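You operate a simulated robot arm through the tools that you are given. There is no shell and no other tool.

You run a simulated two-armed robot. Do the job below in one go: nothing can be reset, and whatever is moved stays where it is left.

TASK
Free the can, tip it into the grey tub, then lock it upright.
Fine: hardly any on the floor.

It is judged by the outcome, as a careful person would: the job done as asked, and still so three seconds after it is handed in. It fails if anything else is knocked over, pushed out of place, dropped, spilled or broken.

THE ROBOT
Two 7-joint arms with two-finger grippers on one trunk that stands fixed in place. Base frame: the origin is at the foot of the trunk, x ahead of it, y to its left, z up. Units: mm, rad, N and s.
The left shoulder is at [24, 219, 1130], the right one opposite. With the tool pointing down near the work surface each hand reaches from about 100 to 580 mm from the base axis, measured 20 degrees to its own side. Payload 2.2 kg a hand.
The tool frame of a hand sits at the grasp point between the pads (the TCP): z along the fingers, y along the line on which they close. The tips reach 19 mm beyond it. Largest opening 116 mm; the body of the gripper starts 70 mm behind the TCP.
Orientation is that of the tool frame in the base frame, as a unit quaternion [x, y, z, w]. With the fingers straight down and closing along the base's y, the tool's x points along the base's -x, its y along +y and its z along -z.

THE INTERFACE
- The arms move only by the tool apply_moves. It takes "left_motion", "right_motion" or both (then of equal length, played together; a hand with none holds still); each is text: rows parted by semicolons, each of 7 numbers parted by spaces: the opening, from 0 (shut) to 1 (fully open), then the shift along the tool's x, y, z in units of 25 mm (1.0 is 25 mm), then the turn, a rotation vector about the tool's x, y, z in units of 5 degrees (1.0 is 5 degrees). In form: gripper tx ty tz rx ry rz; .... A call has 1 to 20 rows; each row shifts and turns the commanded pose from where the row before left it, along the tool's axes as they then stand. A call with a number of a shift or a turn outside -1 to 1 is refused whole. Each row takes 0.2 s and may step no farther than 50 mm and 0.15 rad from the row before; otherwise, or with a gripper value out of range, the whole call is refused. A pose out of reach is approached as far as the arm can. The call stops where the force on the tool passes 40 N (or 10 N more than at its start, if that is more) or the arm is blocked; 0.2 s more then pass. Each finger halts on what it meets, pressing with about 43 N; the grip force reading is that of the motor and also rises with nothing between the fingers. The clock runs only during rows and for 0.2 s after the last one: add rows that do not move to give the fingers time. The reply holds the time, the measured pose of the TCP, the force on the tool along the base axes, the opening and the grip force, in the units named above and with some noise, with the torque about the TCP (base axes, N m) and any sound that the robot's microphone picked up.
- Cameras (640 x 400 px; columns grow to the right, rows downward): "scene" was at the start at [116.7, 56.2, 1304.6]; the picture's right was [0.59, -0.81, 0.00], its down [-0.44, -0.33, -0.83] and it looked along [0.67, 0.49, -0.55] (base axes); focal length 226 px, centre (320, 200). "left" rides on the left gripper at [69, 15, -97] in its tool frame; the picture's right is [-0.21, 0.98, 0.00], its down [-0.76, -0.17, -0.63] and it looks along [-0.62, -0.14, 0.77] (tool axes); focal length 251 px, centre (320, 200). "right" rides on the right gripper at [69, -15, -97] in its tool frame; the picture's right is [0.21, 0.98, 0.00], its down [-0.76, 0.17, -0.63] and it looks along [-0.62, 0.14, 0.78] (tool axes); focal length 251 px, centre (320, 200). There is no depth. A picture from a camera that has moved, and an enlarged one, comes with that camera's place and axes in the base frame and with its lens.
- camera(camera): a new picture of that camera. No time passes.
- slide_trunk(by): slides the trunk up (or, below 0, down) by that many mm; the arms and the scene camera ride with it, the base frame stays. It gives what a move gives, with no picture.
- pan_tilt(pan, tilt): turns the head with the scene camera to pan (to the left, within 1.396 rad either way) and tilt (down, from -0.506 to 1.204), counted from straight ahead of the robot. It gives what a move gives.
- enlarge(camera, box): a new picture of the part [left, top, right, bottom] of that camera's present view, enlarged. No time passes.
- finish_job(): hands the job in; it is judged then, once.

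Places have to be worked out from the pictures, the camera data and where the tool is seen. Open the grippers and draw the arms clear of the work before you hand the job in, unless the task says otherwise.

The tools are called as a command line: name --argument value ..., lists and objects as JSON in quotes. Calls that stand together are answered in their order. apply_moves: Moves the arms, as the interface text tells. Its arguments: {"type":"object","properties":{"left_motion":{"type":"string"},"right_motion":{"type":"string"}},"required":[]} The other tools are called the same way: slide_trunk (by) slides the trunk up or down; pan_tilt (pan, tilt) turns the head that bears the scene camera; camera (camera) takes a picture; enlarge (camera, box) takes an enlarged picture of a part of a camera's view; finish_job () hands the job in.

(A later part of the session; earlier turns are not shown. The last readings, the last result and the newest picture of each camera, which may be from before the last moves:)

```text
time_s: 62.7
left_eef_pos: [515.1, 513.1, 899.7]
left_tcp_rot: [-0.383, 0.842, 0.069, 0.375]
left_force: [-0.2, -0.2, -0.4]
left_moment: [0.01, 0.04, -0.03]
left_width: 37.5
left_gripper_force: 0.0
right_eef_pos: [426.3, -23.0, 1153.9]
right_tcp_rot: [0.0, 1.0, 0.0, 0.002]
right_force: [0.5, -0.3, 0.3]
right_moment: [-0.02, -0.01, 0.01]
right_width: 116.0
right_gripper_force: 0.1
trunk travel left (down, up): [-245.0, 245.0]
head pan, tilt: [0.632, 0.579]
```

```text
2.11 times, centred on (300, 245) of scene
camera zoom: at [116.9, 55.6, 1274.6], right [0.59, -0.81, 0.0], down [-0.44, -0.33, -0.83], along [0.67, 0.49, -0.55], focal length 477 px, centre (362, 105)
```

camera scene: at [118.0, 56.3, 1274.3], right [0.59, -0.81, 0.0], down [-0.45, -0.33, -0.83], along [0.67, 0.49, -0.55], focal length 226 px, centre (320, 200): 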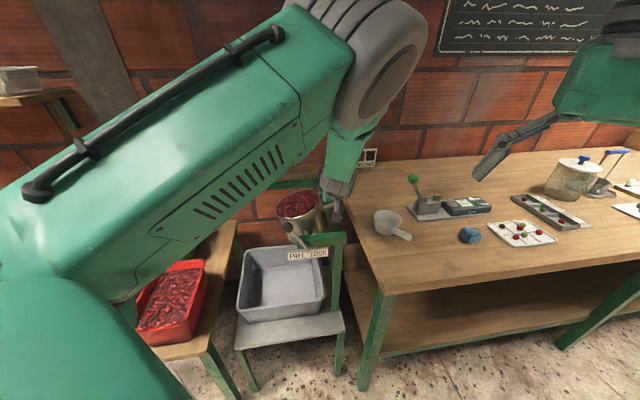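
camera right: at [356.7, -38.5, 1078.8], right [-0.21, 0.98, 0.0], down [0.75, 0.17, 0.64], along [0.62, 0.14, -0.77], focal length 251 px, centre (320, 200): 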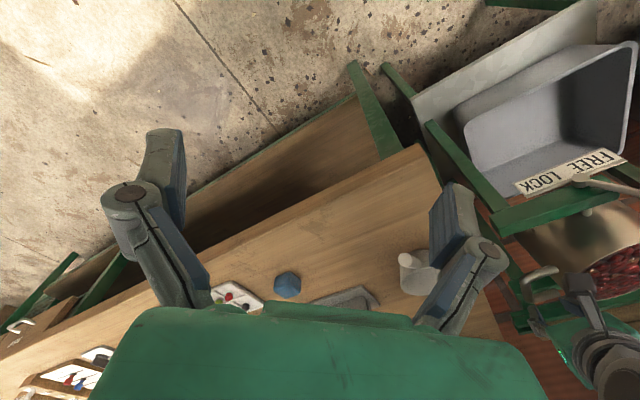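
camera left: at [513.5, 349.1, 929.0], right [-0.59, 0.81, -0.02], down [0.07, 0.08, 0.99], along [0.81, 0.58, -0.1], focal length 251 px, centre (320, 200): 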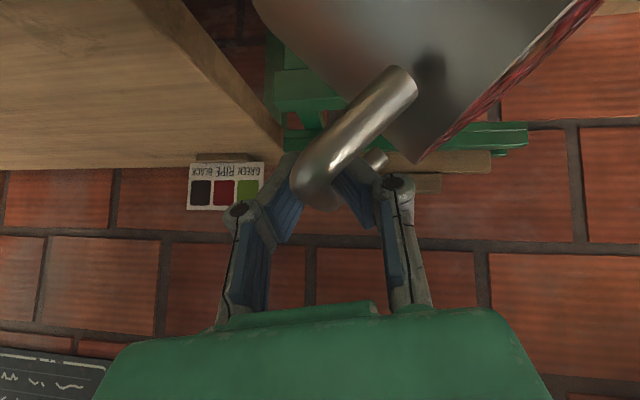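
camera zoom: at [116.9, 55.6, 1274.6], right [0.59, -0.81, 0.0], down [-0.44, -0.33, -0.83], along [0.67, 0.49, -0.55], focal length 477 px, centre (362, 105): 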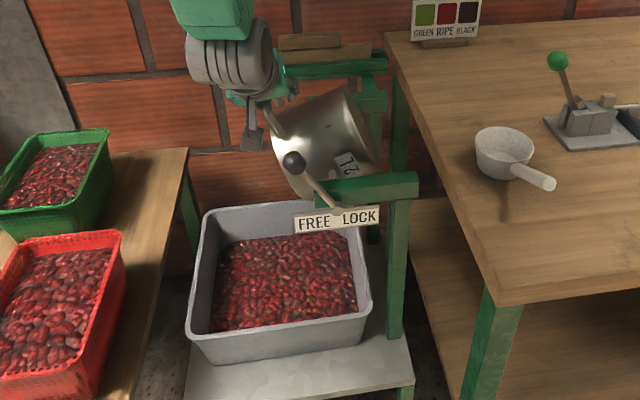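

The can hasn't moved. The bar is a little toward the far finger and close to the tips, so I'll shift 4 mm sideways, go 7 mm lower, and then close.

apply_moves --left_motion "0.32 0.172 0.206 0.179 0 0 0;0.22 0 0 0 0 0 0;0.15 0 0 0 0 0 0;0.05 0 0 0 0 0 0;0 0 0 0 0 0 0;0 0 0 0 0 0 0"

enlarge --camera "left" --box '[210, 50, 430, 320]'

```text
time_s: 64.1
left_eef_pos: [511.6, 515.5, 892.3]
left_tcp_rot: [-0.382, 0.842, 0.069, 0.375]
left_force: [0.6, 1.7, -1.7]
left_moment: [-0.02, 0.04, 0.07]
left_width: 9.9
left_gripper_force: 36.7
right_eef_pos: [426.3, -22.7, 1152.8]
right_tcp_rot: [0.0, 1.0, -0.001, 0.003]
right_force: [-1.2, 0.4, -0.3]
right_moment: [-0.02, -0.01, -0.03]
right_width: 116.0
right_gripper_force: 0.0
trunk travel left (down, up): [-245.0, 245.0]
head pan, tilt: [0.632, 0.579]
```

```text
1.48 times, centred on (320, 185) of left
camera zoom: at [416.1, 445.5, 909.6], right [-0.59, 0.81, -0.02], down [0.07, 0.08, 0.99], along [0.81, 0.58, -0.11], focal length 372 px, centre (320, 222)
```

zoom: 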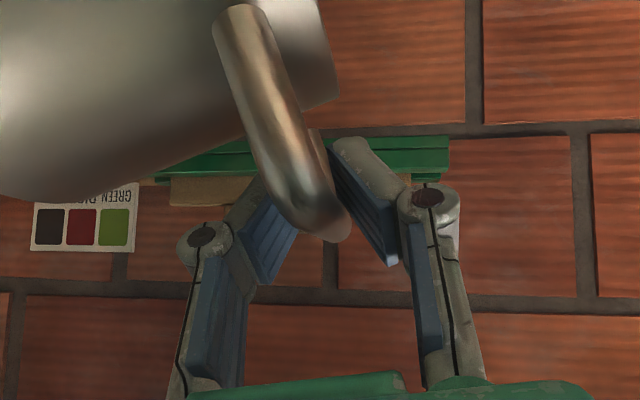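

I have a proper pinch (9.9 mm) on the bar. I'll swing the can back along the same kind of arc, checking forces as I go.

apply_moves --left_motion "0 -0.121 -0.306 -0.125 0 0 0;0 -0.102 -0.318 -0.106 0 0 0;0 -0.090 -0.327 -0.093 0 0 0"

enlarge --camera "left" --box '[210, 50, 430, 320]'

```text
time_s: 64.9
left_eef_pos: [528.6, 498.8, 905.9]
left_tcp_rot: [-0.383, 0.842, 0.069, 0.374]
left_force: [2.1, -1.6, -7.1]
left_moment: [0.23, -0.17, -0.12]
left_width: 8.2
left_gripper_force: 36.5
right_eef_pos: [426.7, -23.6, 1152.3]
right_tcp_rot: [0.0, 1.0, 0.0, 0.001]
right_force: [0.5, -1.0, 0.8]
right_moment: [0.01, 0.03, 0.0]
right_width: 116.1
right_gripper_force: 0.0
trunk travel left (down, up): [-245.0, 245.0]
head pan, tilt: [0.632, 0.579]
```

```text
1.48 times, centred on (320, 185) of left
camera zoom: at [432.1, 429.6, 923.9], right [-0.59, 0.81, -0.02], down [0.07, 0.08, 0.99], along [0.81, 0.58, -0.11], focal length 372 px, centre (320, 222)
```

zoom: 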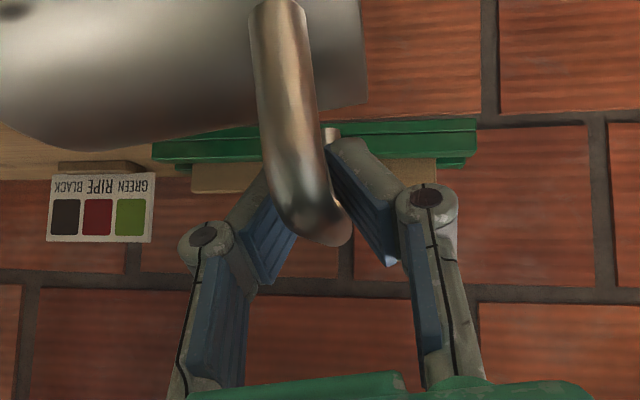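

It is returning smoothly with low forces, now at about 100°. Continuing.

apply_moves --left_motion "0 -0.058 -0.335 -0.060 0 0 0;0 -0.044 -0.336 -0.045 0 0 0;0 -0.026 -0.344 -0.027 0 0 0;0 -0.009 -0.347 -0.009 0 0 0"

enlarge --camera "left" --box '[210, 50, 430, 320]'

```text
time_s: 65.9
left_eef_pos: [551.3, 476.4, 917.6]
left_tcp_rot: [-0.383, 0.843, 0.068, 0.373]
left_force: [0.6, -3.3, -19.5]
left_moment: [0.29, -0.09, -0.04]
left_width: 6.4
left_gripper_force: 34.6
right_eef_pos: [429.1, -22.5, 1151.4]
right_tcp_rot: [0.0, 1.0, 0.0, 0.001]
right_force: [1.0, 0.0, -0.1]
right_moment: [0.03, -0.02, 0.0]
right_width: 115.8
right_gripper_force: 0.1
trunk travel left (down, up): [-245.0, 245.0]
head pan, tilt: [0.632, 0.579]
```

```text
1.48 times, centred on (320, 185) of left
camera zoom: at [455.8, 406.2, 934.7], right [-0.59, 0.81, -0.02], down [0.08, 0.08, 0.99], along [0.81, 0.58, -0.11], focal length 372 px, centre (320, 222)
```

zoom: 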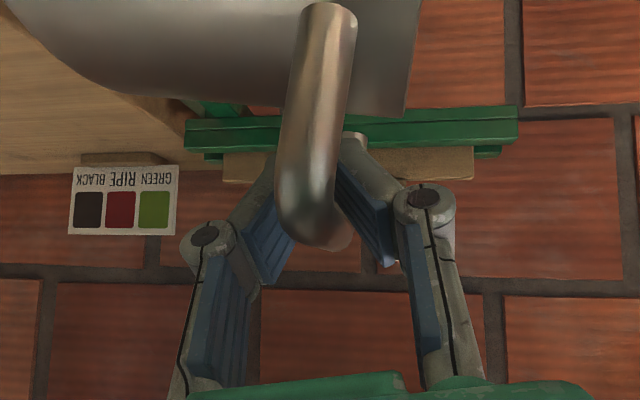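

At about 86°, with the bar again being drawn inward (19 N down), I'll lower the path by 2 mm and continue.

apply_moves --left_motion "0 0.063 -0.337 0.066 0 0 0;0 0.036 -0.344 0.038 0 0 0;0 0.052 -0.344 0.055 0 0 0;0 0.069 -0.340 0.072 0 0 0"

enlarge --camera "left" --box '[210, 50, 430, 320]'

enlarge --camera "scene" --box '[200, 150, 400, 340]'

```text
time_s: 66.9
left_eef_pos: [576.6, 450.4, 915.6]
left_tcp_rot: [-0.383, 0.841, 0.069, 0.376]
left_force: [-4.5, -3.4, -6.3]
left_moment: [0.09, -0.1, -0.02]
left_width: 5.9
left_gripper_force: 32.8
right_eef_pos: [426.3, -23.7, 1152.1]
right_tcp_rot: [-0.001, 1.0, 0.001, 0.002]
right_force: [0.2, -0.6, 1.1]
right_moment: [-0.03, 0.01, 0.01]
right_width: 116.2
right_gripper_force: 0.1
trunk travel left (down, up): [-245.0, 245.0]
head pan, tilt: [0.632, 0.579]
```

```text
1.48 times, centred on (320, 185) of left
camera zoom: at [480.8, 381.5, 933.9], right [-0.59, 0.81, -0.02], down [0.07, 0.08, 0.99], along [0.81, 0.58, -0.1], focal length 372 px, centre (320, 222)
```

zoom: 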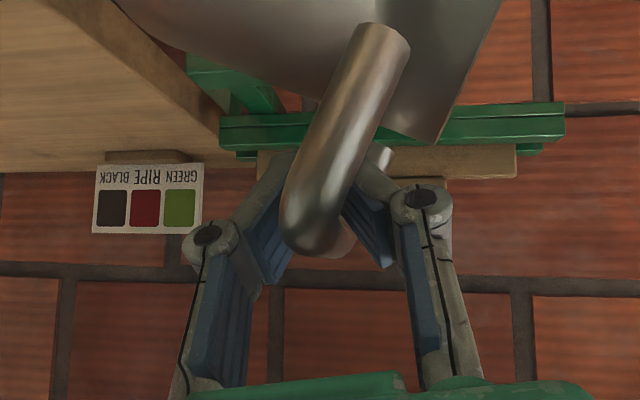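

```text
2.11 times, centred on (300, 245) of scene
camera zoom: at [117.3, 54.7, 1274.6], right [0.59, -0.81, 0.0], down [-0.45, -0.32, -0.83], along [0.67, 0.49, -0.55], focal length 477 px, centre (362, 105)
```

zoom: 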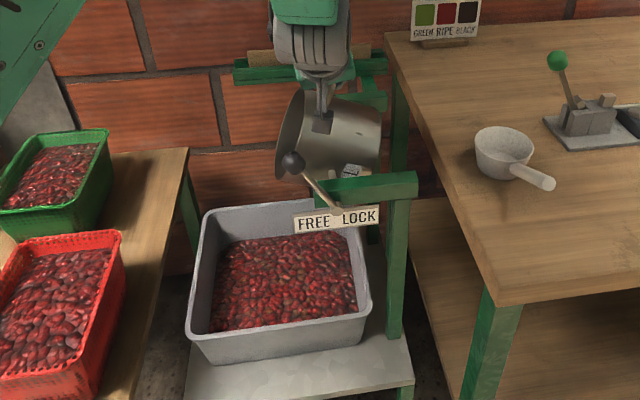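

The inside of the can looks empty and it is at about 68°. I'll re-grip here, where the fingers cage the bar on both sides, to bring the bar back to the pads.

apply_moves --left_motion "0.3 0 0 0 0 0 0;0.3 0 0 0 0 0 0;0.3 -0.102 -0.087 -0.106 0 0 0;0.3 -0.102 -0.087 -0.106 0 0 0;0.2 0 0 0 0 0 0;0.1 0 0 0 0 0 0;0 0 0 0 0 0 0;0 0 0 0 0 0 0"

enlarge --camera "left" --box '[210, 50, 430, 320]'

enlarge --camera "scene" --box '[200, 150, 400, 340]'

```text
time_s: 68.7
left_eef_pos: [578.4, 448.8, 923.4]
left_tcp_rot: [-0.384, 0.842, 0.07, 0.374]
left_force: [-0.2, 0.3, -5.2]
left_moment: [0.1, -0.06, 0.06]
left_width: 10.8
left_gripper_force: 37.9
right_eef_pos: [427.5, -21.7, 1151.9]
right_tcp_rot: [0.0, 1.0, 0.0, 0.003]
right_force: [0.7, 0.1, -0.2]
right_moment: [-0.01, -0.01, 0.0]
right_width: 116.1
right_gripper_force: 0.1
trunk travel left (down, up): [-245.0, 245.0]
head pan, tilt: [0.632, 0.579]
```

```text
1.48 times, centred on (320, 185) of left
camera zoom: at [482.9, 379.6, 941.1], right [-0.59, 0.81, -0.02], down [0.07, 0.08, 0.99], along [0.81, 0.58, -0.11], focal length 372 px, centre (320, 222)
```

zoom: 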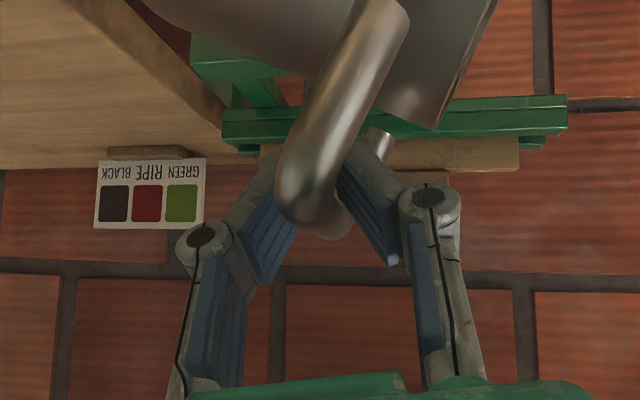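

```text
2.11 times, centred on (300, 245) of scene
camera zoom: at [117.7, 56.0, 1274.4], right [0.59, -0.81, 0.0], down [-0.45, -0.33, -0.83], along [0.67, 0.49, -0.55], focal length 477 px, centre (362, 105)
```

zoom: 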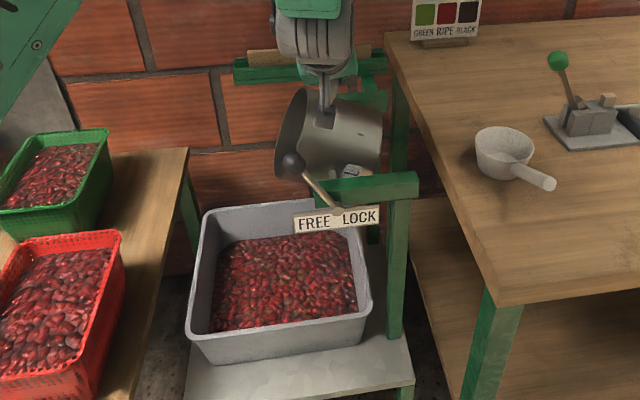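

The fresh pinch is good (10.8 mm) and the can stayed put. I'll continue back toward upright.

apply_moves --left_motion "0 0.082 -0.332 0.086 0 0 0;0 0.097 -0.320 0.102 0 0 0;0 0.116 -0.308 0.121 0 0 0;0 0.128 -0.296 0.134 0 0 0"

enlarge --camera "left" --box '[210, 50, 430, 320]'

```text
time_s: 69.7
left_eef_pos: [602.3, 425.6, 915.0]
left_tcp_rot: [-0.384, 0.841, 0.07, 0.374]
left_force: [1.5, 4.1, -3.3]
left_moment: [0.16, -0.17, 0.06]
left_width: 8.9
left_gripper_force: 36.0
right_eef_pos: [426.5, -22.5, 1153.0]
right_tcp_rot: [0.0, 1.0, 0.0, 0.002]
right_force: [-0.8, 0.8, 0.3]
right_moment: [-0.03, 0.0, -0.01]
right_width: 116.3
right_gripper_force: 0.0
trunk travel left (down, up): [-245.0, 245.0]
head pan, tilt: [0.632, 0.579]
```

```text
1.48 times, centred on (320, 185) of left
camera zoom: at [506.0, 356.5, 931.7], right [-0.59, 0.81, -0.02], down [0.07, 0.08, 0.99], along [0.81, 0.58, -0.1], focal length 372 px, centre (320, 222)
```

zoom: 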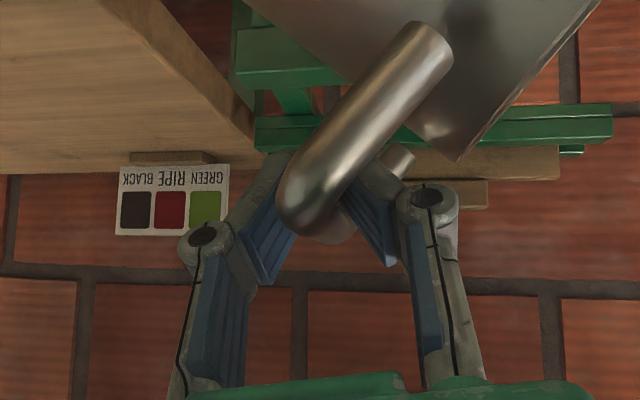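

Low forces; the can is at about 51°. Continuing along the arc.

apply_moves --left_motion "0 0.140 -0.281 0.147 0 0 0;0 0.155 -0.265 0.163 0 0 0;0 0.164 -0.247 0.172 0 0 0;0 0.179 -0.227 0.187 0 0 0"

enlarge --camera "left" --box '[210, 50, 430, 320]'

enlarge --camera "scene" --box '[200, 150, 400, 340]'

```text
time_s: 70.7
left_eef_pos: [621.8, 406.4, 894.8]
left_tcp_rot: [-0.383, 0.842, 0.068, 0.373]
left_force: [-0.4, 7.4, -9.4]
left_moment: [0.17, -0.22, 0.13]
left_width: 6.3
left_gripper_force: 31.4
right_eef_pos: [426.7, -22.6, 1152.2]
right_tcp_rot: [0.0, 1.0, 0.0, 0.002]
right_force: [-0.6, -0.5, -0.2]
right_moment: [-0.01, 0.02, 0.0]
right_width: 116.1
right_gripper_force: 0.0
trunk travel left (down, up): [-245.0, 245.0]
head pan, tilt: [0.632, 0.579]
```

```text
1.48 times, centred on (320, 185) of left
camera zoom: at [525.6, 336.1, 912.5], right [-0.59, 0.81, -0.02], down [0.08, 0.08, 0.99], along [0.8, 0.58, -0.11], focal length 372 px, centre (320, 222)
```

zoom: 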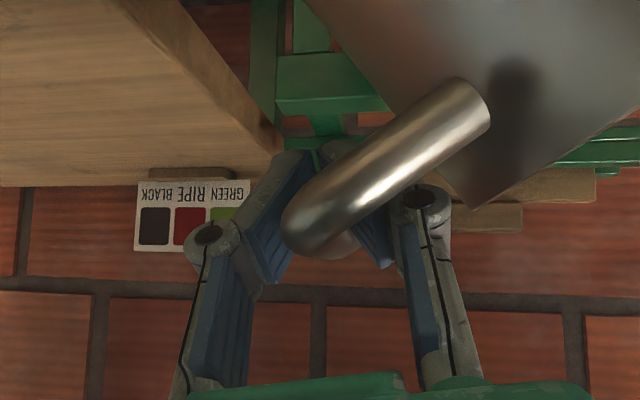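

```text
2.11 times, centred on (300, 245) of scene
camera zoom: at [118.5, 57.6, 1274.2], right [0.59, -0.81, 0.0], down [-0.45, -0.33, -0.83], along [0.67, 0.49, -0.55], focal length 477 px, centre (362, 105)
```

zoom: 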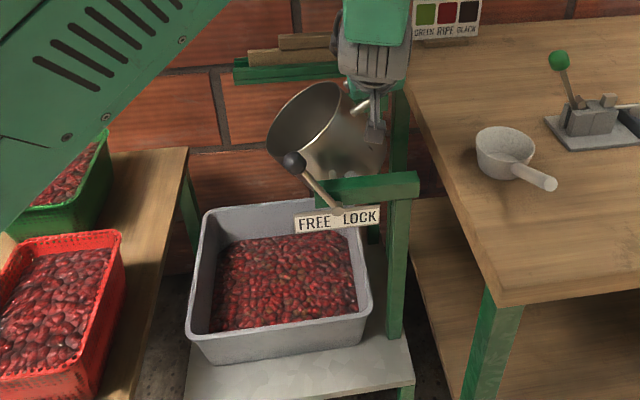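

The can's inside is clean and empty at about 38°. I'll re-grip once more here before the final stretch to upright.

apply_moves --left_motion "0.3 0 0 0 0 0 0;0.3 0 0 0 0 0 0;0.3 -0.077 -0.060 -0.080 0 0 0;0.3 -0.077 -0.060 -0.080 0 0 0;0.2 0 0 0 0 0 0;0.1 0 0 0 0 0 0;0 0 0 0 0 0 0;0 0 0 0 0 0 0"

enlarge --camera "left" --box '[210, 50, 430, 320]'

```text
time_s: 72.5
left_eef_pos: [621.9, 405.3, 898.8]
left_tcp_rot: [-0.383, 0.843, 0.069, 0.372]
left_force: [-10.8, 3.7, -12.9]
left_moment: [0.14, -0.08, 0.16]
left_width: 9.7
left_gripper_force: 37.4
right_eef_pos: [425.6, -22.2, 1152.0]
right_tcp_rot: [0.0, 1.0, 0.0, 0.003]
right_force: [0.1, -0.2, 0.1]
right_moment: [0.02, 0.02, -0.02]
right_width: 116.0
right_gripper_force: 0.0
trunk travel left (down, up): [-245.0, 245.0]
head pan, tilt: [0.632, 0.579]
```

```text
1.48 times, centred on (320, 185) of left
camera zoom: at [525.9, 334.8, 918.1], right [-0.59, 0.81, -0.02], down [0.08, 0.08, 0.99], along [0.8, 0.58, -0.11], focal length 372 px, centre (320, 222)
```

zoom: 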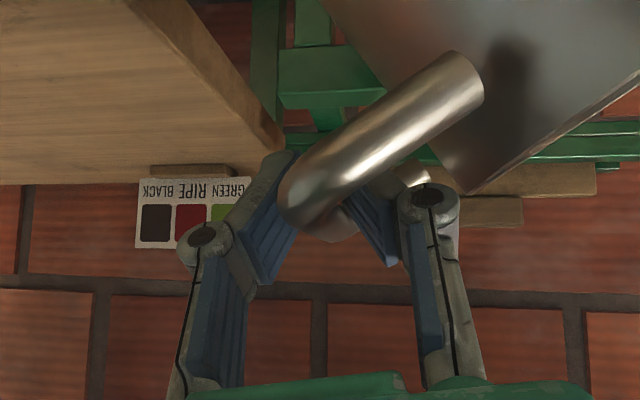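

Re-gripped at 9.7 mm. I'll bring the can down the last ~38° in two stages.

apply_moves --left_motion "0 0.217 -0.148 0.227 0 0 0;0 0.201 -0.221 0.210 0 0 0;0 0.209 -0.199 0.219 0 0 0;0 0.221 -0.180 0.231 0 0 0"

enlarge --camera "left" --box '[210, 50, 430, 320]'

enlarge --camera "scene" --box '[200, 150, 400, 340]'

```text
time_s: 73.5
left_eef_pos: [639.3, 385.8, 874.2]
left_tcp_rot: [-0.384, 0.842, 0.069, 0.374]
left_force: [-12.2, 3.0, -8.4]
left_moment: [0.13, -0.13, 0.16]
left_width: 7.6
left_gripper_force: 35.7
right_eef_pos: [426.3, -22.2, 1152.2]
right_tcp_rot: [0.0, 1.0, 0.0, 0.002]
right_force: [-0.3, 0.2, 0.0]
right_moment: [0.0, -0.01, 0.0]
right_width: 116.0
right_gripper_force: 0.1
trunk travel left (down, up): [-245.0, 245.0]
head pan, tilt: [0.632, 0.579]
```

```text
1.48 times, centred on (320, 185) of left
camera zoom: at [544.2, 317.1, 891.7], right [-0.59, 0.81, -0.02], down [0.07, 0.08, 0.99], along [0.81, 0.58, -0.11], focal length 372 px, centre (320, 222)
```

zoom: 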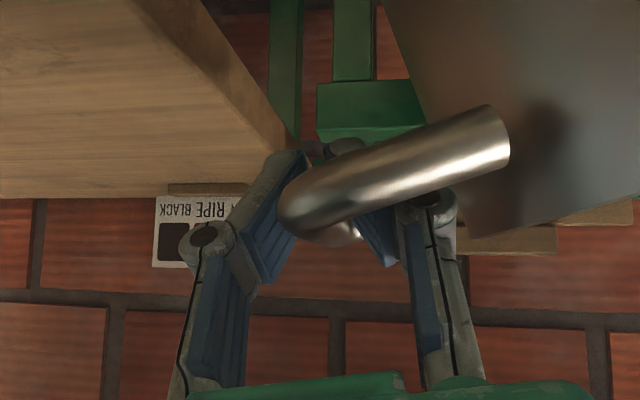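

```text
2.11 times, centred on (300, 245) of scene
camera zoom: at [116.7, 55.5, 1274.5], right [0.59, -0.81, 0.0], down [-0.44, -0.33, -0.83], along [0.67, 0.49, -0.55], focal length 477 px, centre (362, 105)
```

zoom: 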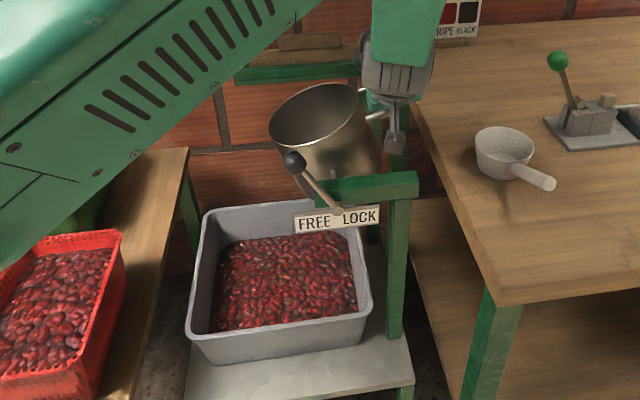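

About 23° left, with the can visibly empty. I'll continue the arc, trimming slightly for the sideways load.

apply_moves --left_motion "0 0.219 -0.095 0.229 0 0 0;0 0.236 -0.130 0.246 0 0 0;0 0.241 -0.114 0.252 0 0 0"

enlarge --camera "left" --box '[210, 50, 430, 320]'

enlarge --camera "scene" --box '[240, 150, 400, 290]'

```text
time_s: 74.3
left_eef_pos: [649.4, 379.1, 850.7]
left_tcp_rot: [-0.383, 0.841, 0.068, 0.377]
left_force: [-9.1, 15.4, 6.2]
left_moment: [-0.16, 2.02, -0.23]
left_width: 5.9
left_gripper_force: 30.6
right_eef_pos: [425.6, -20.5, 1153.0]
right_tcp_rot: [0.0, 1.0, 0.0, 0.003]
right_force: [0.5, 0.1, 0.0]
right_moment: [-0.01, 0.01, -0.01]
right_width: 115.7
right_gripper_force: 0.1
trunk travel left (down, up): [-245.0, 245.0]
head pan, tilt: [0.632, 0.579]
```

```text
1.48 times, centred on (320, 185) of left
camera zoom: at [554.4, 310.3, 869.4], right [-0.59, 0.81, -0.02], down [0.07, 0.08, 0.99], along [0.81, 0.58, -0.1], focal length 372 px, centre (320, 222)
```

zoom: 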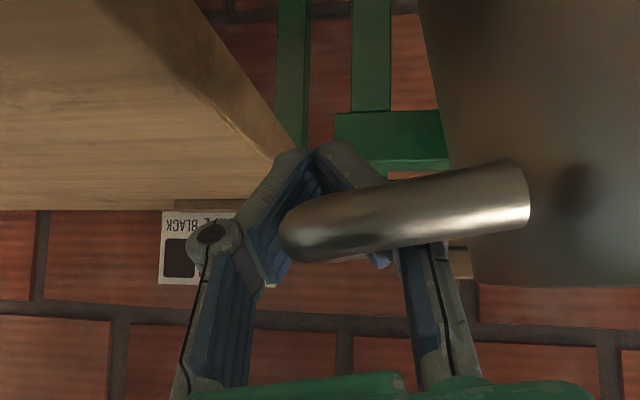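

```text
2.86 times, centred on (320, 220) of scene
camera zoom: at [116.1, 58.4, 1274.6], right [0.59, -0.81, 0.0], down [-0.44, -0.33, -0.83], along [0.67, 0.49, -0.55], focal length 647 px, centre (320, 143)
```

zoom: 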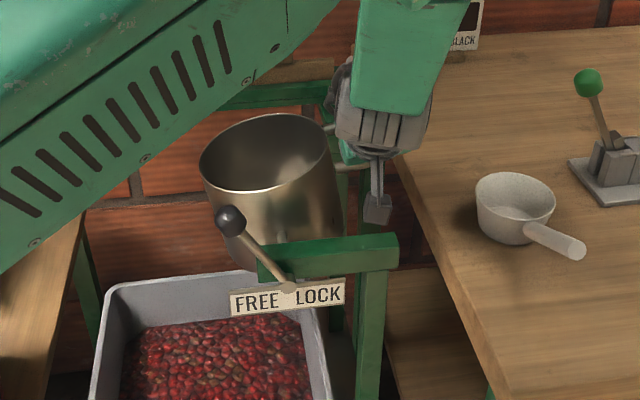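

At about 9° from upright the gripper's knuckle seems to be pressing the can (17 N, 2 N·m). I'll open a little, shift away from the can and rise off the bar, rather than force it.

apply_moves --left_motion "0.1 -0.113 -0.231 -0.117 0 0 0;0.2 -0.05 -0.05 -0.05 0 0 0;0.24 -0.14 -0.035 -0.14 0 0 0;0.24 -0.14 -0.035 -0.14 0 0 0"

enlarge --camera "left" --box '[210, 50, 430, 320]'

enlarge --camera "scene" --box '[240, 150, 400, 290]'

```text
time_s: 75.3
left_eef_pos: [652.8, 375.2, 868.1]
left_tcp_rot: [-0.384, 0.842, 0.069, 0.373]
left_force: [-5.4, 2.6, -5.8]
left_moment: [-0.17, 0.03, 0.15]
left_width: 32.0
left_gripper_force: 3.2
right_eef_pos: [425.5, -21.1, 1152.6]
right_tcp_rot: [0.0, 1.0, 0.0, 0.003]
right_force: [0.2, 0.4, 0.0]
right_moment: [-0.01, -0.02, -0.03]
right_width: 116.2
right_gripper_force: 0.0
trunk travel left (down, up): [-245.0, 245.0]
head pan, tilt: [0.632, 0.579]
```

```text
1.48 times, centred on (320, 185) of left
camera zoom: at [557.5, 305.2, 885.5], right [-0.59, 0.81, -0.02], down [0.07, 0.08, 0.99], along [0.8, 0.58, -0.11], focal length 372 px, centre (320, 222)
```

zoom: 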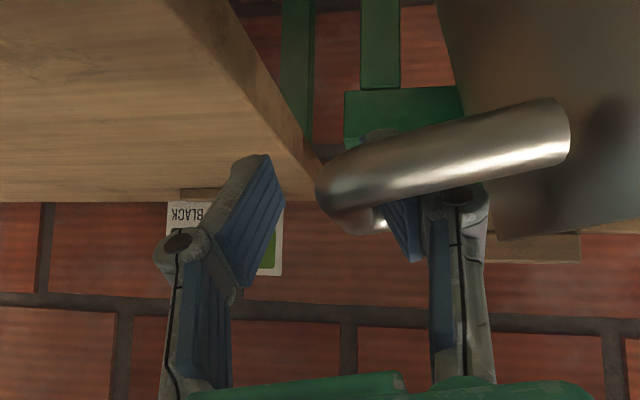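

```text
2.86 times, centred on (320, 220) of scene
camera zoom: at [117.3, 56.0, 1274.4], right [0.59, -0.81, 0.0], down [-0.45, -0.33, -0.83], along [0.67, 0.49, -0.55], focal length 647 px, centre (320, 143)
```

zoom: 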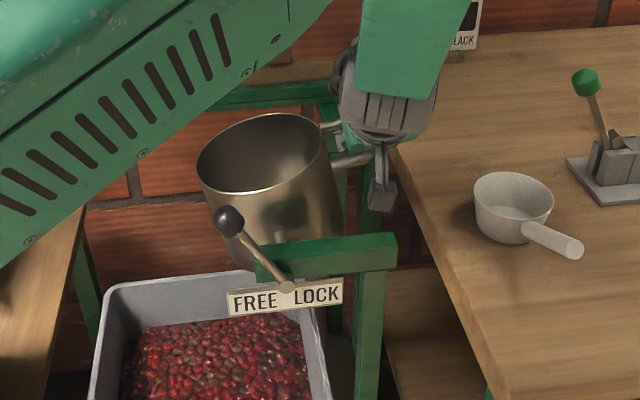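

Released; the bar hangs between the open fingers with only light contact. I'll rise straight up to clear it.

apply_moves --left_motion "0.3 -0.25 -0.063 -0.26 0 0 0;0.3 -0.318 -0.08 -0.332 0 0 0;0.3 -0.318 -0.08 -0.332 0 0 0;0.3 -0.318 -0.08 -0.332 0 0 0"

camera --camera "left"

enlarge --camera "scene" --box '[240, 150, 400, 290]'

```text
time_s: 76.3
left_eef_pos: [652.6, 370.7, 914.5]
left_tcp_rot: [-0.383, 0.841, 0.07, 0.375]
left_force: [0.4, 0.0, -0.5]
left_moment: [0.0, -0.04, 0.0]
left_width: 34.9
left_gripper_force: 0.0
right_eef_pos: [426.1, -27.4, 1153.6]
right_tcp_rot: [0.0, 1.0, 0.001, 0.004]
right_force: [0.8, -0.2, 0.9]
right_moment: [0.01, 0.0, 0.02]
right_width: 116.0
right_gripper_force: 0.2
trunk travel left (down, up): [-245.0, 245.0]
head pan, tilt: [0.632, 0.579]
```

```text
taken
camera left: at [557.3, 301.7, 930.5], right [-0.59, 0.81, -0.02], down [0.07, 0.07, 0.99], along [0.8, 0.58, -0.1], focal length 251 px, centre (320, 200)
```

left: 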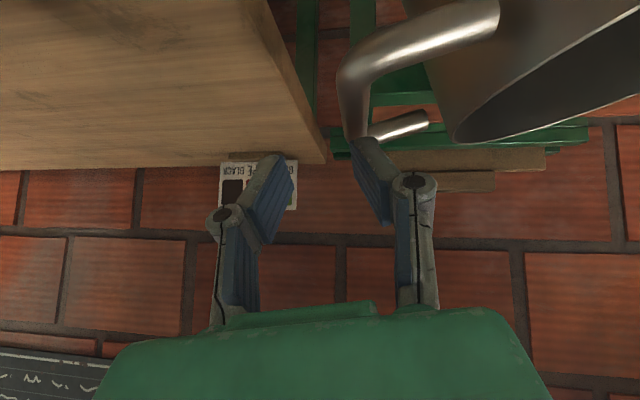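

```text
2.86 times, centred on (320, 220) of scene
camera zoom: at [117.2, 51.8, 1274.8], right [0.59, -0.81, 0.0], down [-0.45, -0.32, -0.84], along [0.67, 0.49, -0.55], focal length 647 px, centre (320, 143)
```

zoom: 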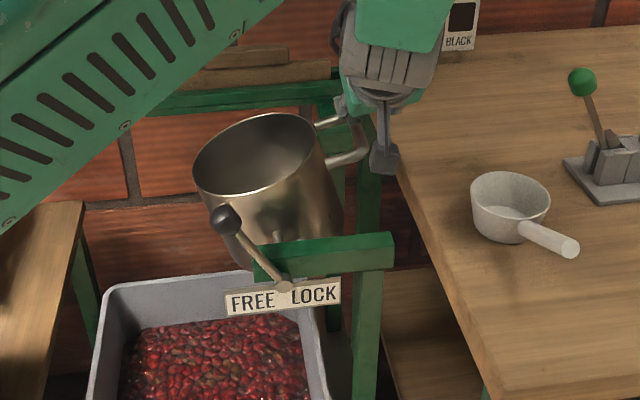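

The can rests at about 18° by friction. I'll close the fingers and place the shut fingertips above the bar, to push it down gently to upright.

apply_moves --left_motion "0.1 -0.040 0.335 -0.042 0 0 0;0 -0.040 0.335 -0.042 0 0 0;0 0 0 0 0 0 0;0 0 0 0 0 0 0"

camera --camera "left"

enlarge --camera "scene" --box '[280, 140, 380, 240]'

```text
time_s: 77.3
left_eef_pos: [640.1, 381.4, 913.3]
left_tcp_rot: [-0.382, 0.842, 0.069, 0.375]
left_force: [0.9, 1.4, -0.4]
left_moment: [0.0, 0.01, -0.01]
left_width: 0.0
left_gripper_force: 28.5
right_eef_pos: [426.3, -27.9, 1153.2]
right_tcp_rot: [0.0, 1.0, 0.002, 0.003]
right_force: [-0.5, -0.2, 0.0]
right_moment: [0.0, -0.02, 0.04]
right_width: 115.9
right_gripper_force: 0.0
trunk travel left (down, up): [-245.0, 245.0]
head pan, tilt: [0.632, 0.579]
```

```text
taken
camera left: at [545.0, 313.2, 931.1], right [-0.59, 0.81, -0.02], down [0.07, 0.07, 0.99], along [0.81, 0.58, -0.1], focal length 251 px, centre (320, 200)
```

left: 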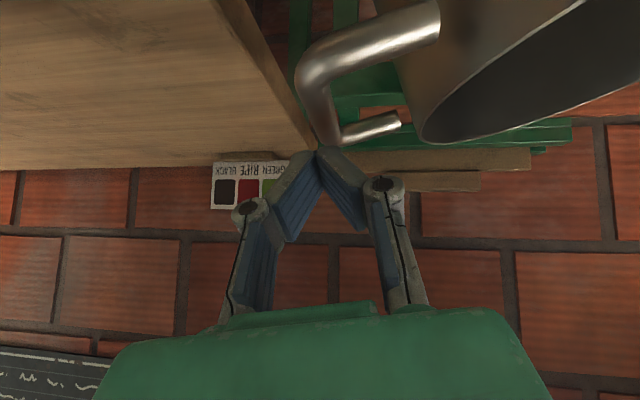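

```text
4.00 times, centred on (330, 190) of scene
camera zoom: at [117.2, 50.2, 1274.8], right [0.59, -0.81, 0.0], down [-0.45, -0.32, -0.84], along [0.67, 0.49, -0.55], focal length 906 px, centre (280, 240)
```

zoom: 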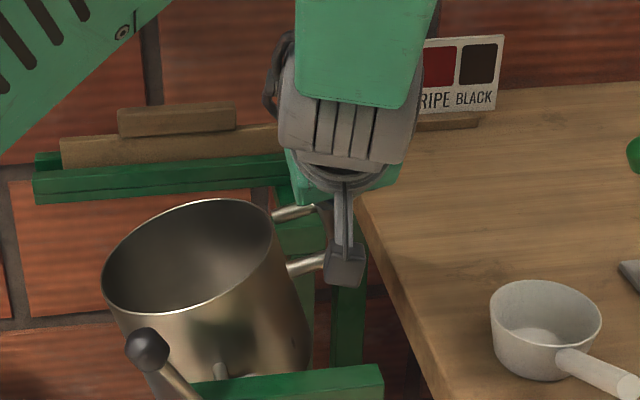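

The shut fingertips are just above the bar, at v≈103 and z≈874. I'll press down along the bar's arc in small steps.

apply_moves --left_motion "0 0.236 0.141 0.246 0 0 0;0 0.218 0.055 0.228 0 0 0;0 0.226 -0.105 0.236 0 0 0;0 0.221 -0.107 0.230 0 0 0"

camera --camera "left"

enlarge --camera "scene" --box '[280, 140, 380, 240]'

```text
time_s: 78.3
left_eef_pos: [645.6, 381.9, 879.8]
left_tcp_rot: [-0.383, 0.842, 0.07, 0.374]
left_force: [-0.4, 0.2, -0.1]
left_moment: [-0.01, 0.0, 0.06]
left_width: 0.0
left_gripper_force: 28.3
right_eef_pos: [426.1, -24.7, 1153.8]
right_tcp_rot: [0.0, 1.0, 0.001, 0.003]
right_force: [0.1, 0.0, 0.0]
right_moment: [0.02, 0.01, 0.04]
right_width: 115.9
right_gripper_force: 0.0
trunk travel left (down, up): [-245.0, 245.0]
head pan, tilt: [0.632, 0.579]
```

```text
taken
camera left: at [548.5, 312.1, 898.4], right [-0.59, 0.81, -0.02], down [0.07, 0.08, 0.99], along [0.8, 0.58, -0.11], focal length 251 px, centre (320, 200)
```

left: 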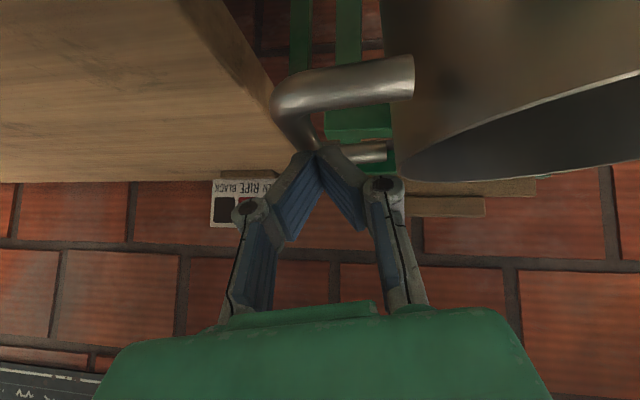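

```text
4.00 times, centred on (330, 190) of scene
camera zoom: at [117.4, 52.7, 1274.6], right [0.59, -0.81, 0.0], down [-0.45, -0.32, -0.84], along [0.67, 0.49, -0.55], focal length 906 px, centre (280, 240)
```

zoom: 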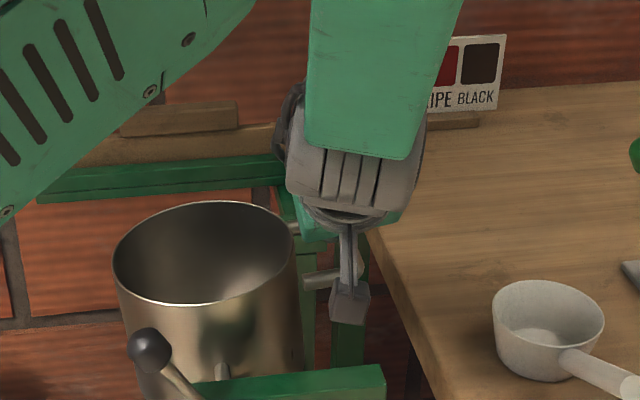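

The can is following, now about 8–9° from upright, with almost no force. I'll press down a little more.

apply_moves --left_motion "0 0.227 -0.065 0.237 0 0 0;0 0.175 -0.057 0.183 0 0 0;0 0 0 0 0 0 0"

camera --camera "left"

enlarge --camera "scene" --box '[220, 150, 380, 340]'

```text
time_s: 79.1
left_eef_pos: [649.0, 380.6, 870.5]
left_tcp_rot: [-0.383, 0.84, 0.069, 0.377]
left_force: [-3.0, 5.1, 15.3]
left_moment: [0.05, -0.08, 0.03]
left_width: 0.0
left_gripper_force: 28.4
right_eef_pos: [424.7, -23.3, 1153.9]
right_tcp_rot: [0.0, 1.0, 0.002, 0.004]
right_force: [0.1, 0.4, -0.2]
right_moment: [0.01, -0.02, 0.0]
right_width: 116.4
right_gripper_force: 0.1
trunk travel left (down, up): [-245.0, 245.0]
head pan, tilt: [0.632, 0.579]
```

```text
taken
camera left: at [553.0, 309.8, 887.2], right [-0.59, 0.81, -0.02], down [0.07, 0.08, 0.99], along [0.81, 0.58, -0.1], focal length 251 px, centre (320, 200)
```

left: 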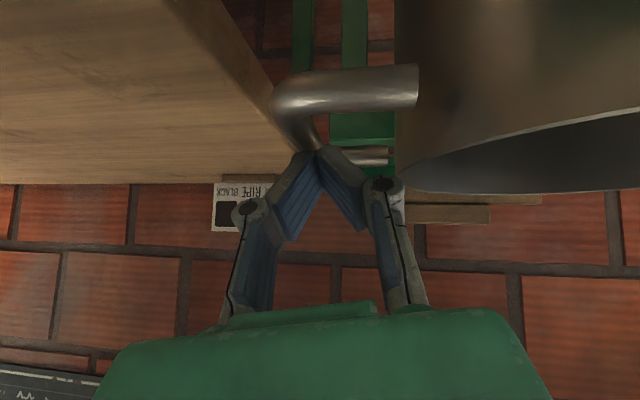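

```text
2.11 times, centred on (300, 245) of scene
camera zoom: at [114.1, 53.9, 1275.1], right [0.59, -0.81, 0.0], down [-0.44, -0.32, -0.84], along [0.67, 0.49, -0.55], focal length 477 px, centre (362, 105)
```

zoom: 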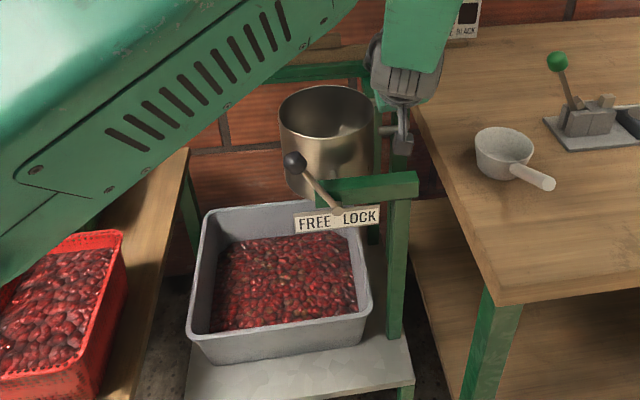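

A resisting force has appeared (15 N) and the can looks nearly upright, possibly at its stop. I'll press a few millimetres more to find out.

apply_moves --left_motion "0 0.055 -0.010 0.057 0 0 0;0 0.055 -0.010 0.057 0 0 0;0 0 0 0 0 0 0"

enlarge --camera "scene" --box '[240, 150, 380, 270]'

camera --camera "left"

```text
time_s: 79.9
left_eef_pos: [649.6, 379.8, 868.9]
left_tcp_rot: [-0.383, 0.839, 0.069, 0.38]
left_force: [-6.8, 10.2, 34.3]
left_moment: [0.09, -0.23, 0.05]
left_width: 0.0
left_gripper_force: 29.0
right_eef_pos: [422.0, -23.5, 1154.3]
right_tcp_rot: [0.0, 1.0, 0.001, 0.004]
right_force: [0.3, 0.0, 0.1]
right_moment: [0.01, -0.01, 0.0]
right_width: 116.3
right_gripper_force: 0.1
trunk travel left (down, up): [-245.0, 245.0]
head pan, tilt: [0.632, 0.579]
```

```text
3.33 times, centred on (310, 210) of scene
camera zoom: at [110.3, 53.5, 1275.6], right [0.59, -0.81, 0.0], down [-0.44, -0.32, -0.84], along [0.68, 0.49, -0.55], focal length 755 px, centre (353, 167)
```

zoom: 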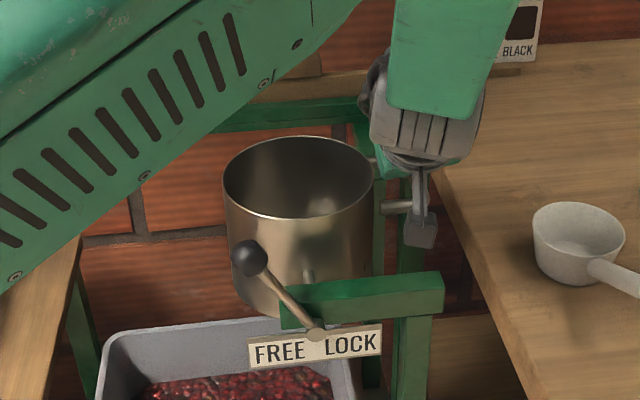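

```text
taken
camera left: at [553.3, 309.2, 886.1], right [-0.59, 0.81, -0.02], down [0.06, 0.07, 1.0], along [0.81, 0.58, -0.09], focal length 251 px, centre (320, 200)
```

left: 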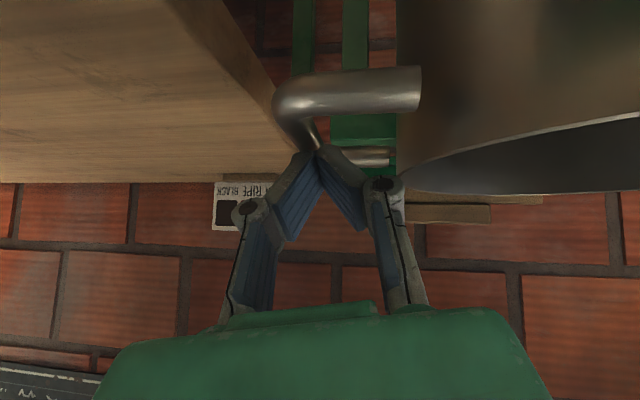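

The resistance is stiff (34 N) and the picture shows the can upright against its stop. I'll lift off and check that it stays there.

apply_moves --left_motion "0 -0.2 -0.05 -0.21 0 0 0;0 -0.496 -0.125 -0.518 0 0 0;0 -0.496 -0.125 -0.518 0 0 0;0 -0.496 -0.125 -0.518 0 0 0;0 -0.496 -0.125 -0.518 0 0 0;0 -0.496 -0.125 -0.518 0 0 0"

enlarge --camera "scene" --box '[220, 130, 380, 290]'

camera --camera "left"

```text
time_s: 81.3
left_eef_pos: [645.4, 386.0, 949.9]
left_tcp_rot: [-0.393, 0.841, 0.071, 0.365]
left_force: [0.2, -0.5, 0.5]
left_moment: [-0.02, -0.02, 0.01]
left_width: 0.0
left_gripper_force: 28.4
right_eef_pos: [424.8, -23.6, 1153.4]
right_tcp_rot: [0.0, 1.0, 0.001, 0.003]
right_force: [0.8, 0.1, 0.1]
right_moment: [-0.03, -0.02, 0.01]
right_width: 115.8
right_gripper_force: 0.0
trunk travel left (down, up): [-245.0, 245.0]
head pan, tilt: [0.632, 0.579]
```

```text
2.50 times, centred on (300, 210) of scene
camera zoom: at [116.9, 54.4, 1274.6], right [0.59, -0.81, 0.0], down [-0.44, -0.32, -0.83], along [0.67, 0.49, -0.55], focal length 566 px, centre (370, 175)
```

zoom: 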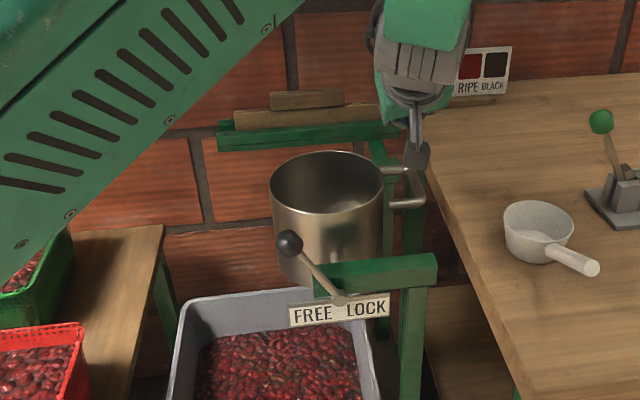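

```text
taken
camera left: at [550.8, 315.0, 970.1], right [-0.6, 0.8, -0.02], down [0.09, 0.09, 0.99], along [0.79, 0.6, -0.12], focal length 251 px, centre (320, 200)
```

left: 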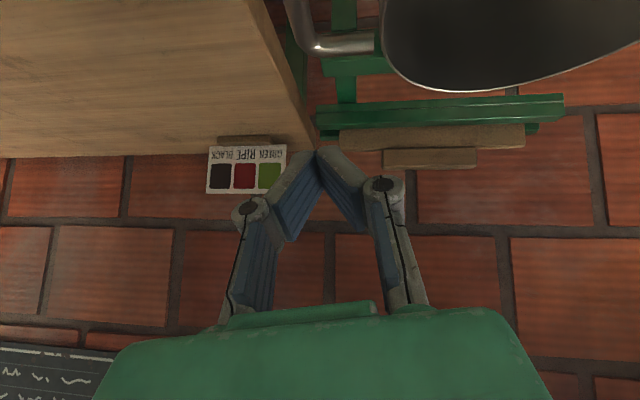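

The empty can stays upright by itself. Next I'll bring the hand back over the lever, return the tool to pointing straight down, and open the fingers to straddle the knob.

apply_moves --left_motion "0 0.342 0.516 -0.79 0 0 0;0 0.342 0.516 -0.79 0 0 0;0 0.342 0.516 -0.79 0 0 0;0 0.342 0.516 -0.79 0 0 0;0 0.342 0.516 -0.79 0 0 0;0.3 0 0 0 -0.71 0 0.71;0.55 0 0 0 -0.71 0 0.71;0.55 0 0 0 0 1 0;0.55 0 0 0 0 1 0;0.55 0 0 0 0 1 0;0.55 0 0 0 0 1 0;0.55 0 0 0 0 1 0;0.55 0 0 0 0 1 0;0.55 0 0 0 0 1 0;0.55 0 0 0 0 1 0;0.55 0 0 0 0 1 0;0.55 0 0 0 0 0 0;0.55 0 0 0 0 0 0"

camera --camera "left"

enlarge --camera "scene" --box '[220, 130, 380, 290]'

```text
time_s: 82.2
left_eef_pos: [536.0, 378.8, 877.5]
left_tcp_rot: [-0.394, 0.867, 0.101, 0.288]
left_force: [0.1, -0.5, 0.2]
left_moment: [0.01, -0.02, -0.04]
left_width: 0.0
left_gripper_force: 28.3
right_eef_pos: [422.2, -25.6, 1154.0]
right_tcp_rot: [0.001, 1.0, 0.001, 0.004]
right_force: [-0.2, -0.5, 0.2]
right_moment: [0.03, -0.05, 0.0]
right_width: 115.9
right_gripper_force: 0.1
trunk travel left (down, up): [-245.0, 245.0]
head pan, tilt: [0.632, 0.579]
stopped in row 4 (left hand): the arm was blocked; the commanded pose is now the measured one
```

```text
taken
camera left: at [448.0, 305.5, 914.2], right [-0.61, 0.79, 0.07], down [0.25, 0.11, 0.96], along [0.75, 0.61, -0.26], focal length 251 px, centre (320, 200)
```

left: 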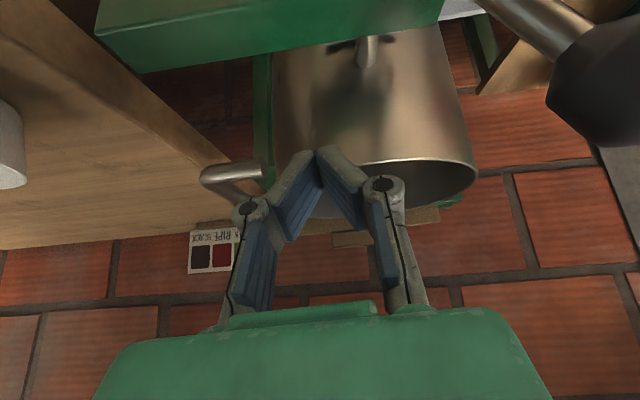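

```text
2.50 times, centred on (300, 210) of scene
camera zoom: at [115.6, 52.2, 1274.9], right [0.59, -0.81, 0.0], down [-0.44, -0.32, -0.84], along [0.67, 0.49, -0.55], focal length 566 px, centre (370, 175)
```

zoom: 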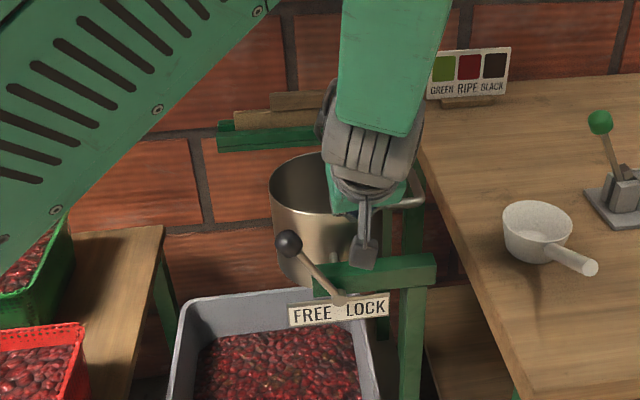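

A joint limit pulled the hand lower than commanded, but nothing was touched. I'll untilt the tool gradually while rising, which moves it away from that limit.

apply_moves --left_motion "0 -0.29 -0.026 -0.407 0 0 0;0 -0.29 -0.026 -0.407 0 0.5 0;0 -0.29 -0.026 -0.407 0 0.5 0;0 -0.29 -0.026 -0.407 0 0.5 0"

camera --camera "left"

```text
time_s: 83.2
left_eef_pos: [539.3, 375.7, 931.0]
left_tcp_rot: [-0.396, 0.885, 0.074, 0.234]
left_force: [0.5, 0.4, -0.5]
left_moment: [-0.01, -0.01, -0.01]
left_width: 0.0
left_gripper_force: 28.6
right_eef_pos: [422.6, -23.3, 1154.5]
right_tcp_rot: [0.0, 1.0, 0.0, 0.004]
right_force: [0.0, 0.6, -0.4]
right_moment: [-0.04, 0.0, 0.02]
right_width: 116.1
right_gripper_force: 0.1
trunk travel left (down, up): [-245.0, 245.0]
head pan, tilt: [0.632, 0.579]
```

```text
taken
camera left: at [454.3, 309.2, 980.9], right [-0.59, 0.8, 0.05], down [0.33, 0.19, 0.92], along [0.73, 0.57, -0.38], focal length 251 px, centre (320, 200)
```

left: 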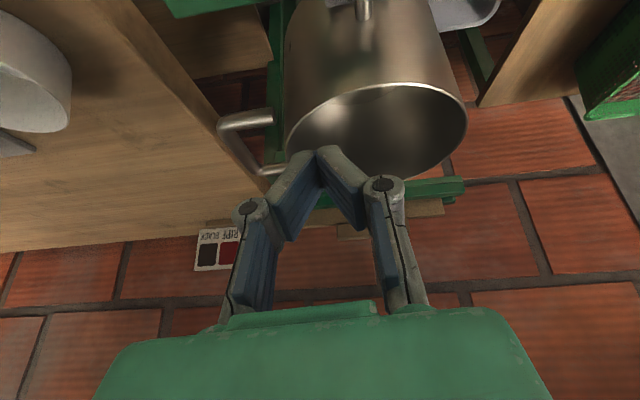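

Good, it's moving freely again. I'll finish untilting to straight down and correct the small yaw error while opening the fingers.

apply_moves --left_motion "0.2 -0.15 0 -0.35 -0.1 0.95 0.08;0.4 -0.12 0 -0.37 -0.1 0.95 0.08;0.55 -0.1 0 -0.38 -0.1 0.95 0.08;0.55 -0.06 0 -0.39 -0.1 0.95 0.08;0.55 -0.03 0 -0.4 -0.1 0.95 0.08;0.55 0 0 -0.4 -0.1 0.95 0.08;0.55 0 0 0 0 0 0"

camera --camera "left"

enlarge --camera "scene" --box '[220, 130, 380, 290]'

```text
time_s: 84.8
left_eef_pos: [534.0, 374.6, 987.9]
left_tcp_rot: [-0.391, 0.92, 0.003, -0.004]
left_force: [0.1, 0.5, 1.6]
left_moment: [0.0, -0.02, 0.0]
left_width: 63.9
left_gripper_force: 0.0
right_eef_pos: [421.9, -22.9, 1154.1]
right_tcp_rot: [0.0, 1.0, 0.0, 0.003]
right_force: [0.6, 0.2, -0.3]
right_moment: [-0.01, 0.03, -0.03]
right_width: 115.9
right_gripper_force: 0.0
trunk travel left (down, up): [-245.0, 245.0]
head pan, tilt: [0.632, 0.579]
```

```text
taken
camera left: at [477.2, 334.8, 1083.7], right [-0.55, 0.83, 0.01], down [0.65, 0.43, 0.63], along [0.52, 0.35, -0.78], focal length 251 px, centre (320, 200)
```

left: 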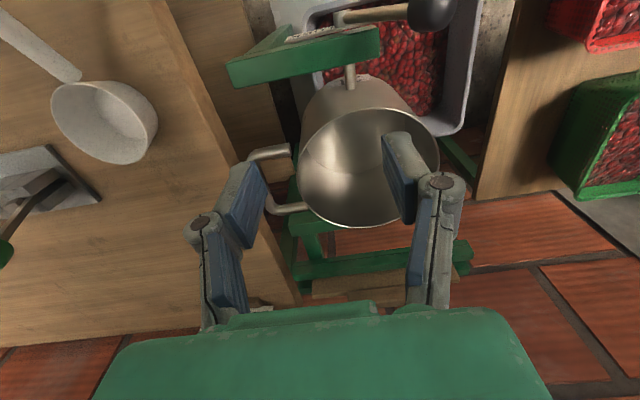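

```text
2.50 times, centred on (300, 210) of scene
camera zoom: at [117.0, 55.1, 1274.6], right [0.59, -0.81, 0.0], down [-0.45, -0.32, -0.83], along [0.67, 0.49, -0.55], focal length 566 px, centre (370, 175)
```

zoom: 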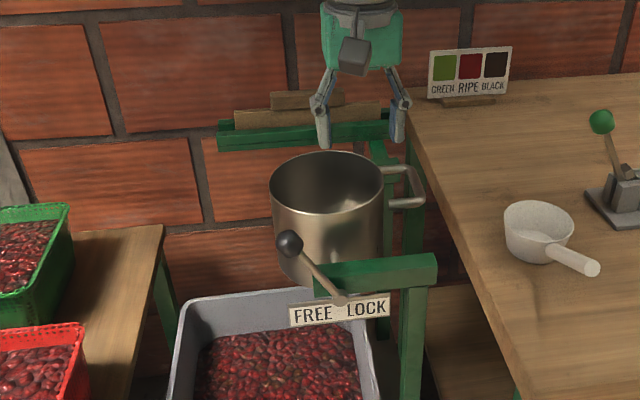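

The can is empty and upright. The knob in the FREE position is at about [444,404,872], so I'll move above it.

apply_moves --left_motion "0.55 0.33 0.68 0.224 0 0 0;0.55 0.33 0.68 0.224 0 0 0;0.55 0.33 0.68 0.224 0 0 0;0.55 0.33 0.68 0.224 0 0 0;0.55 0.33 0.68 0.224 0 0 0;0.55 0 0 0 0 0 0"

camera --camera "left"

```text
time_s: 86.2
left_eef_pos: [444.5, 404.0, 961.2]
left_tcp_rot: [-0.39, 0.921, 0.003, -0.005]
left_force: [-0.7, -0.1, -0.1]
left_moment: [-0.04, -0.02, -0.03]
left_width: 64.0
left_gripper_force: 0.1
right_eef_pos: [422.5, -24.7, 1153.8]
right_tcp_rot: [0.0, 1.0, 0.0, 0.004]
right_force: [0.3, 0.0, -0.4]
right_moment: [0.01, 0.02, 0.01]
right_width: 116.3
right_gripper_force: 0.1
trunk travel left (down, up): [-245.0, 245.0]
head pan, tilt: [0.632, 0.579]
```

```text
taken
camera left: at [387.4, 365.0, 1057.1], right [-0.55, 0.83, 0.01], down [0.65, 0.43, 0.63], along [0.52, 0.35, -0.78], focal length 251 px, centre (320, 200)
```

left: 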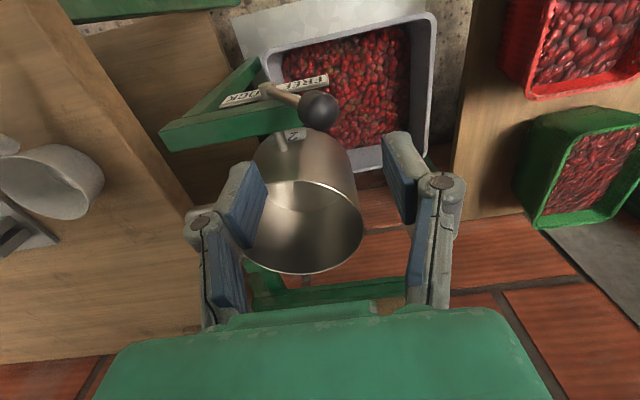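

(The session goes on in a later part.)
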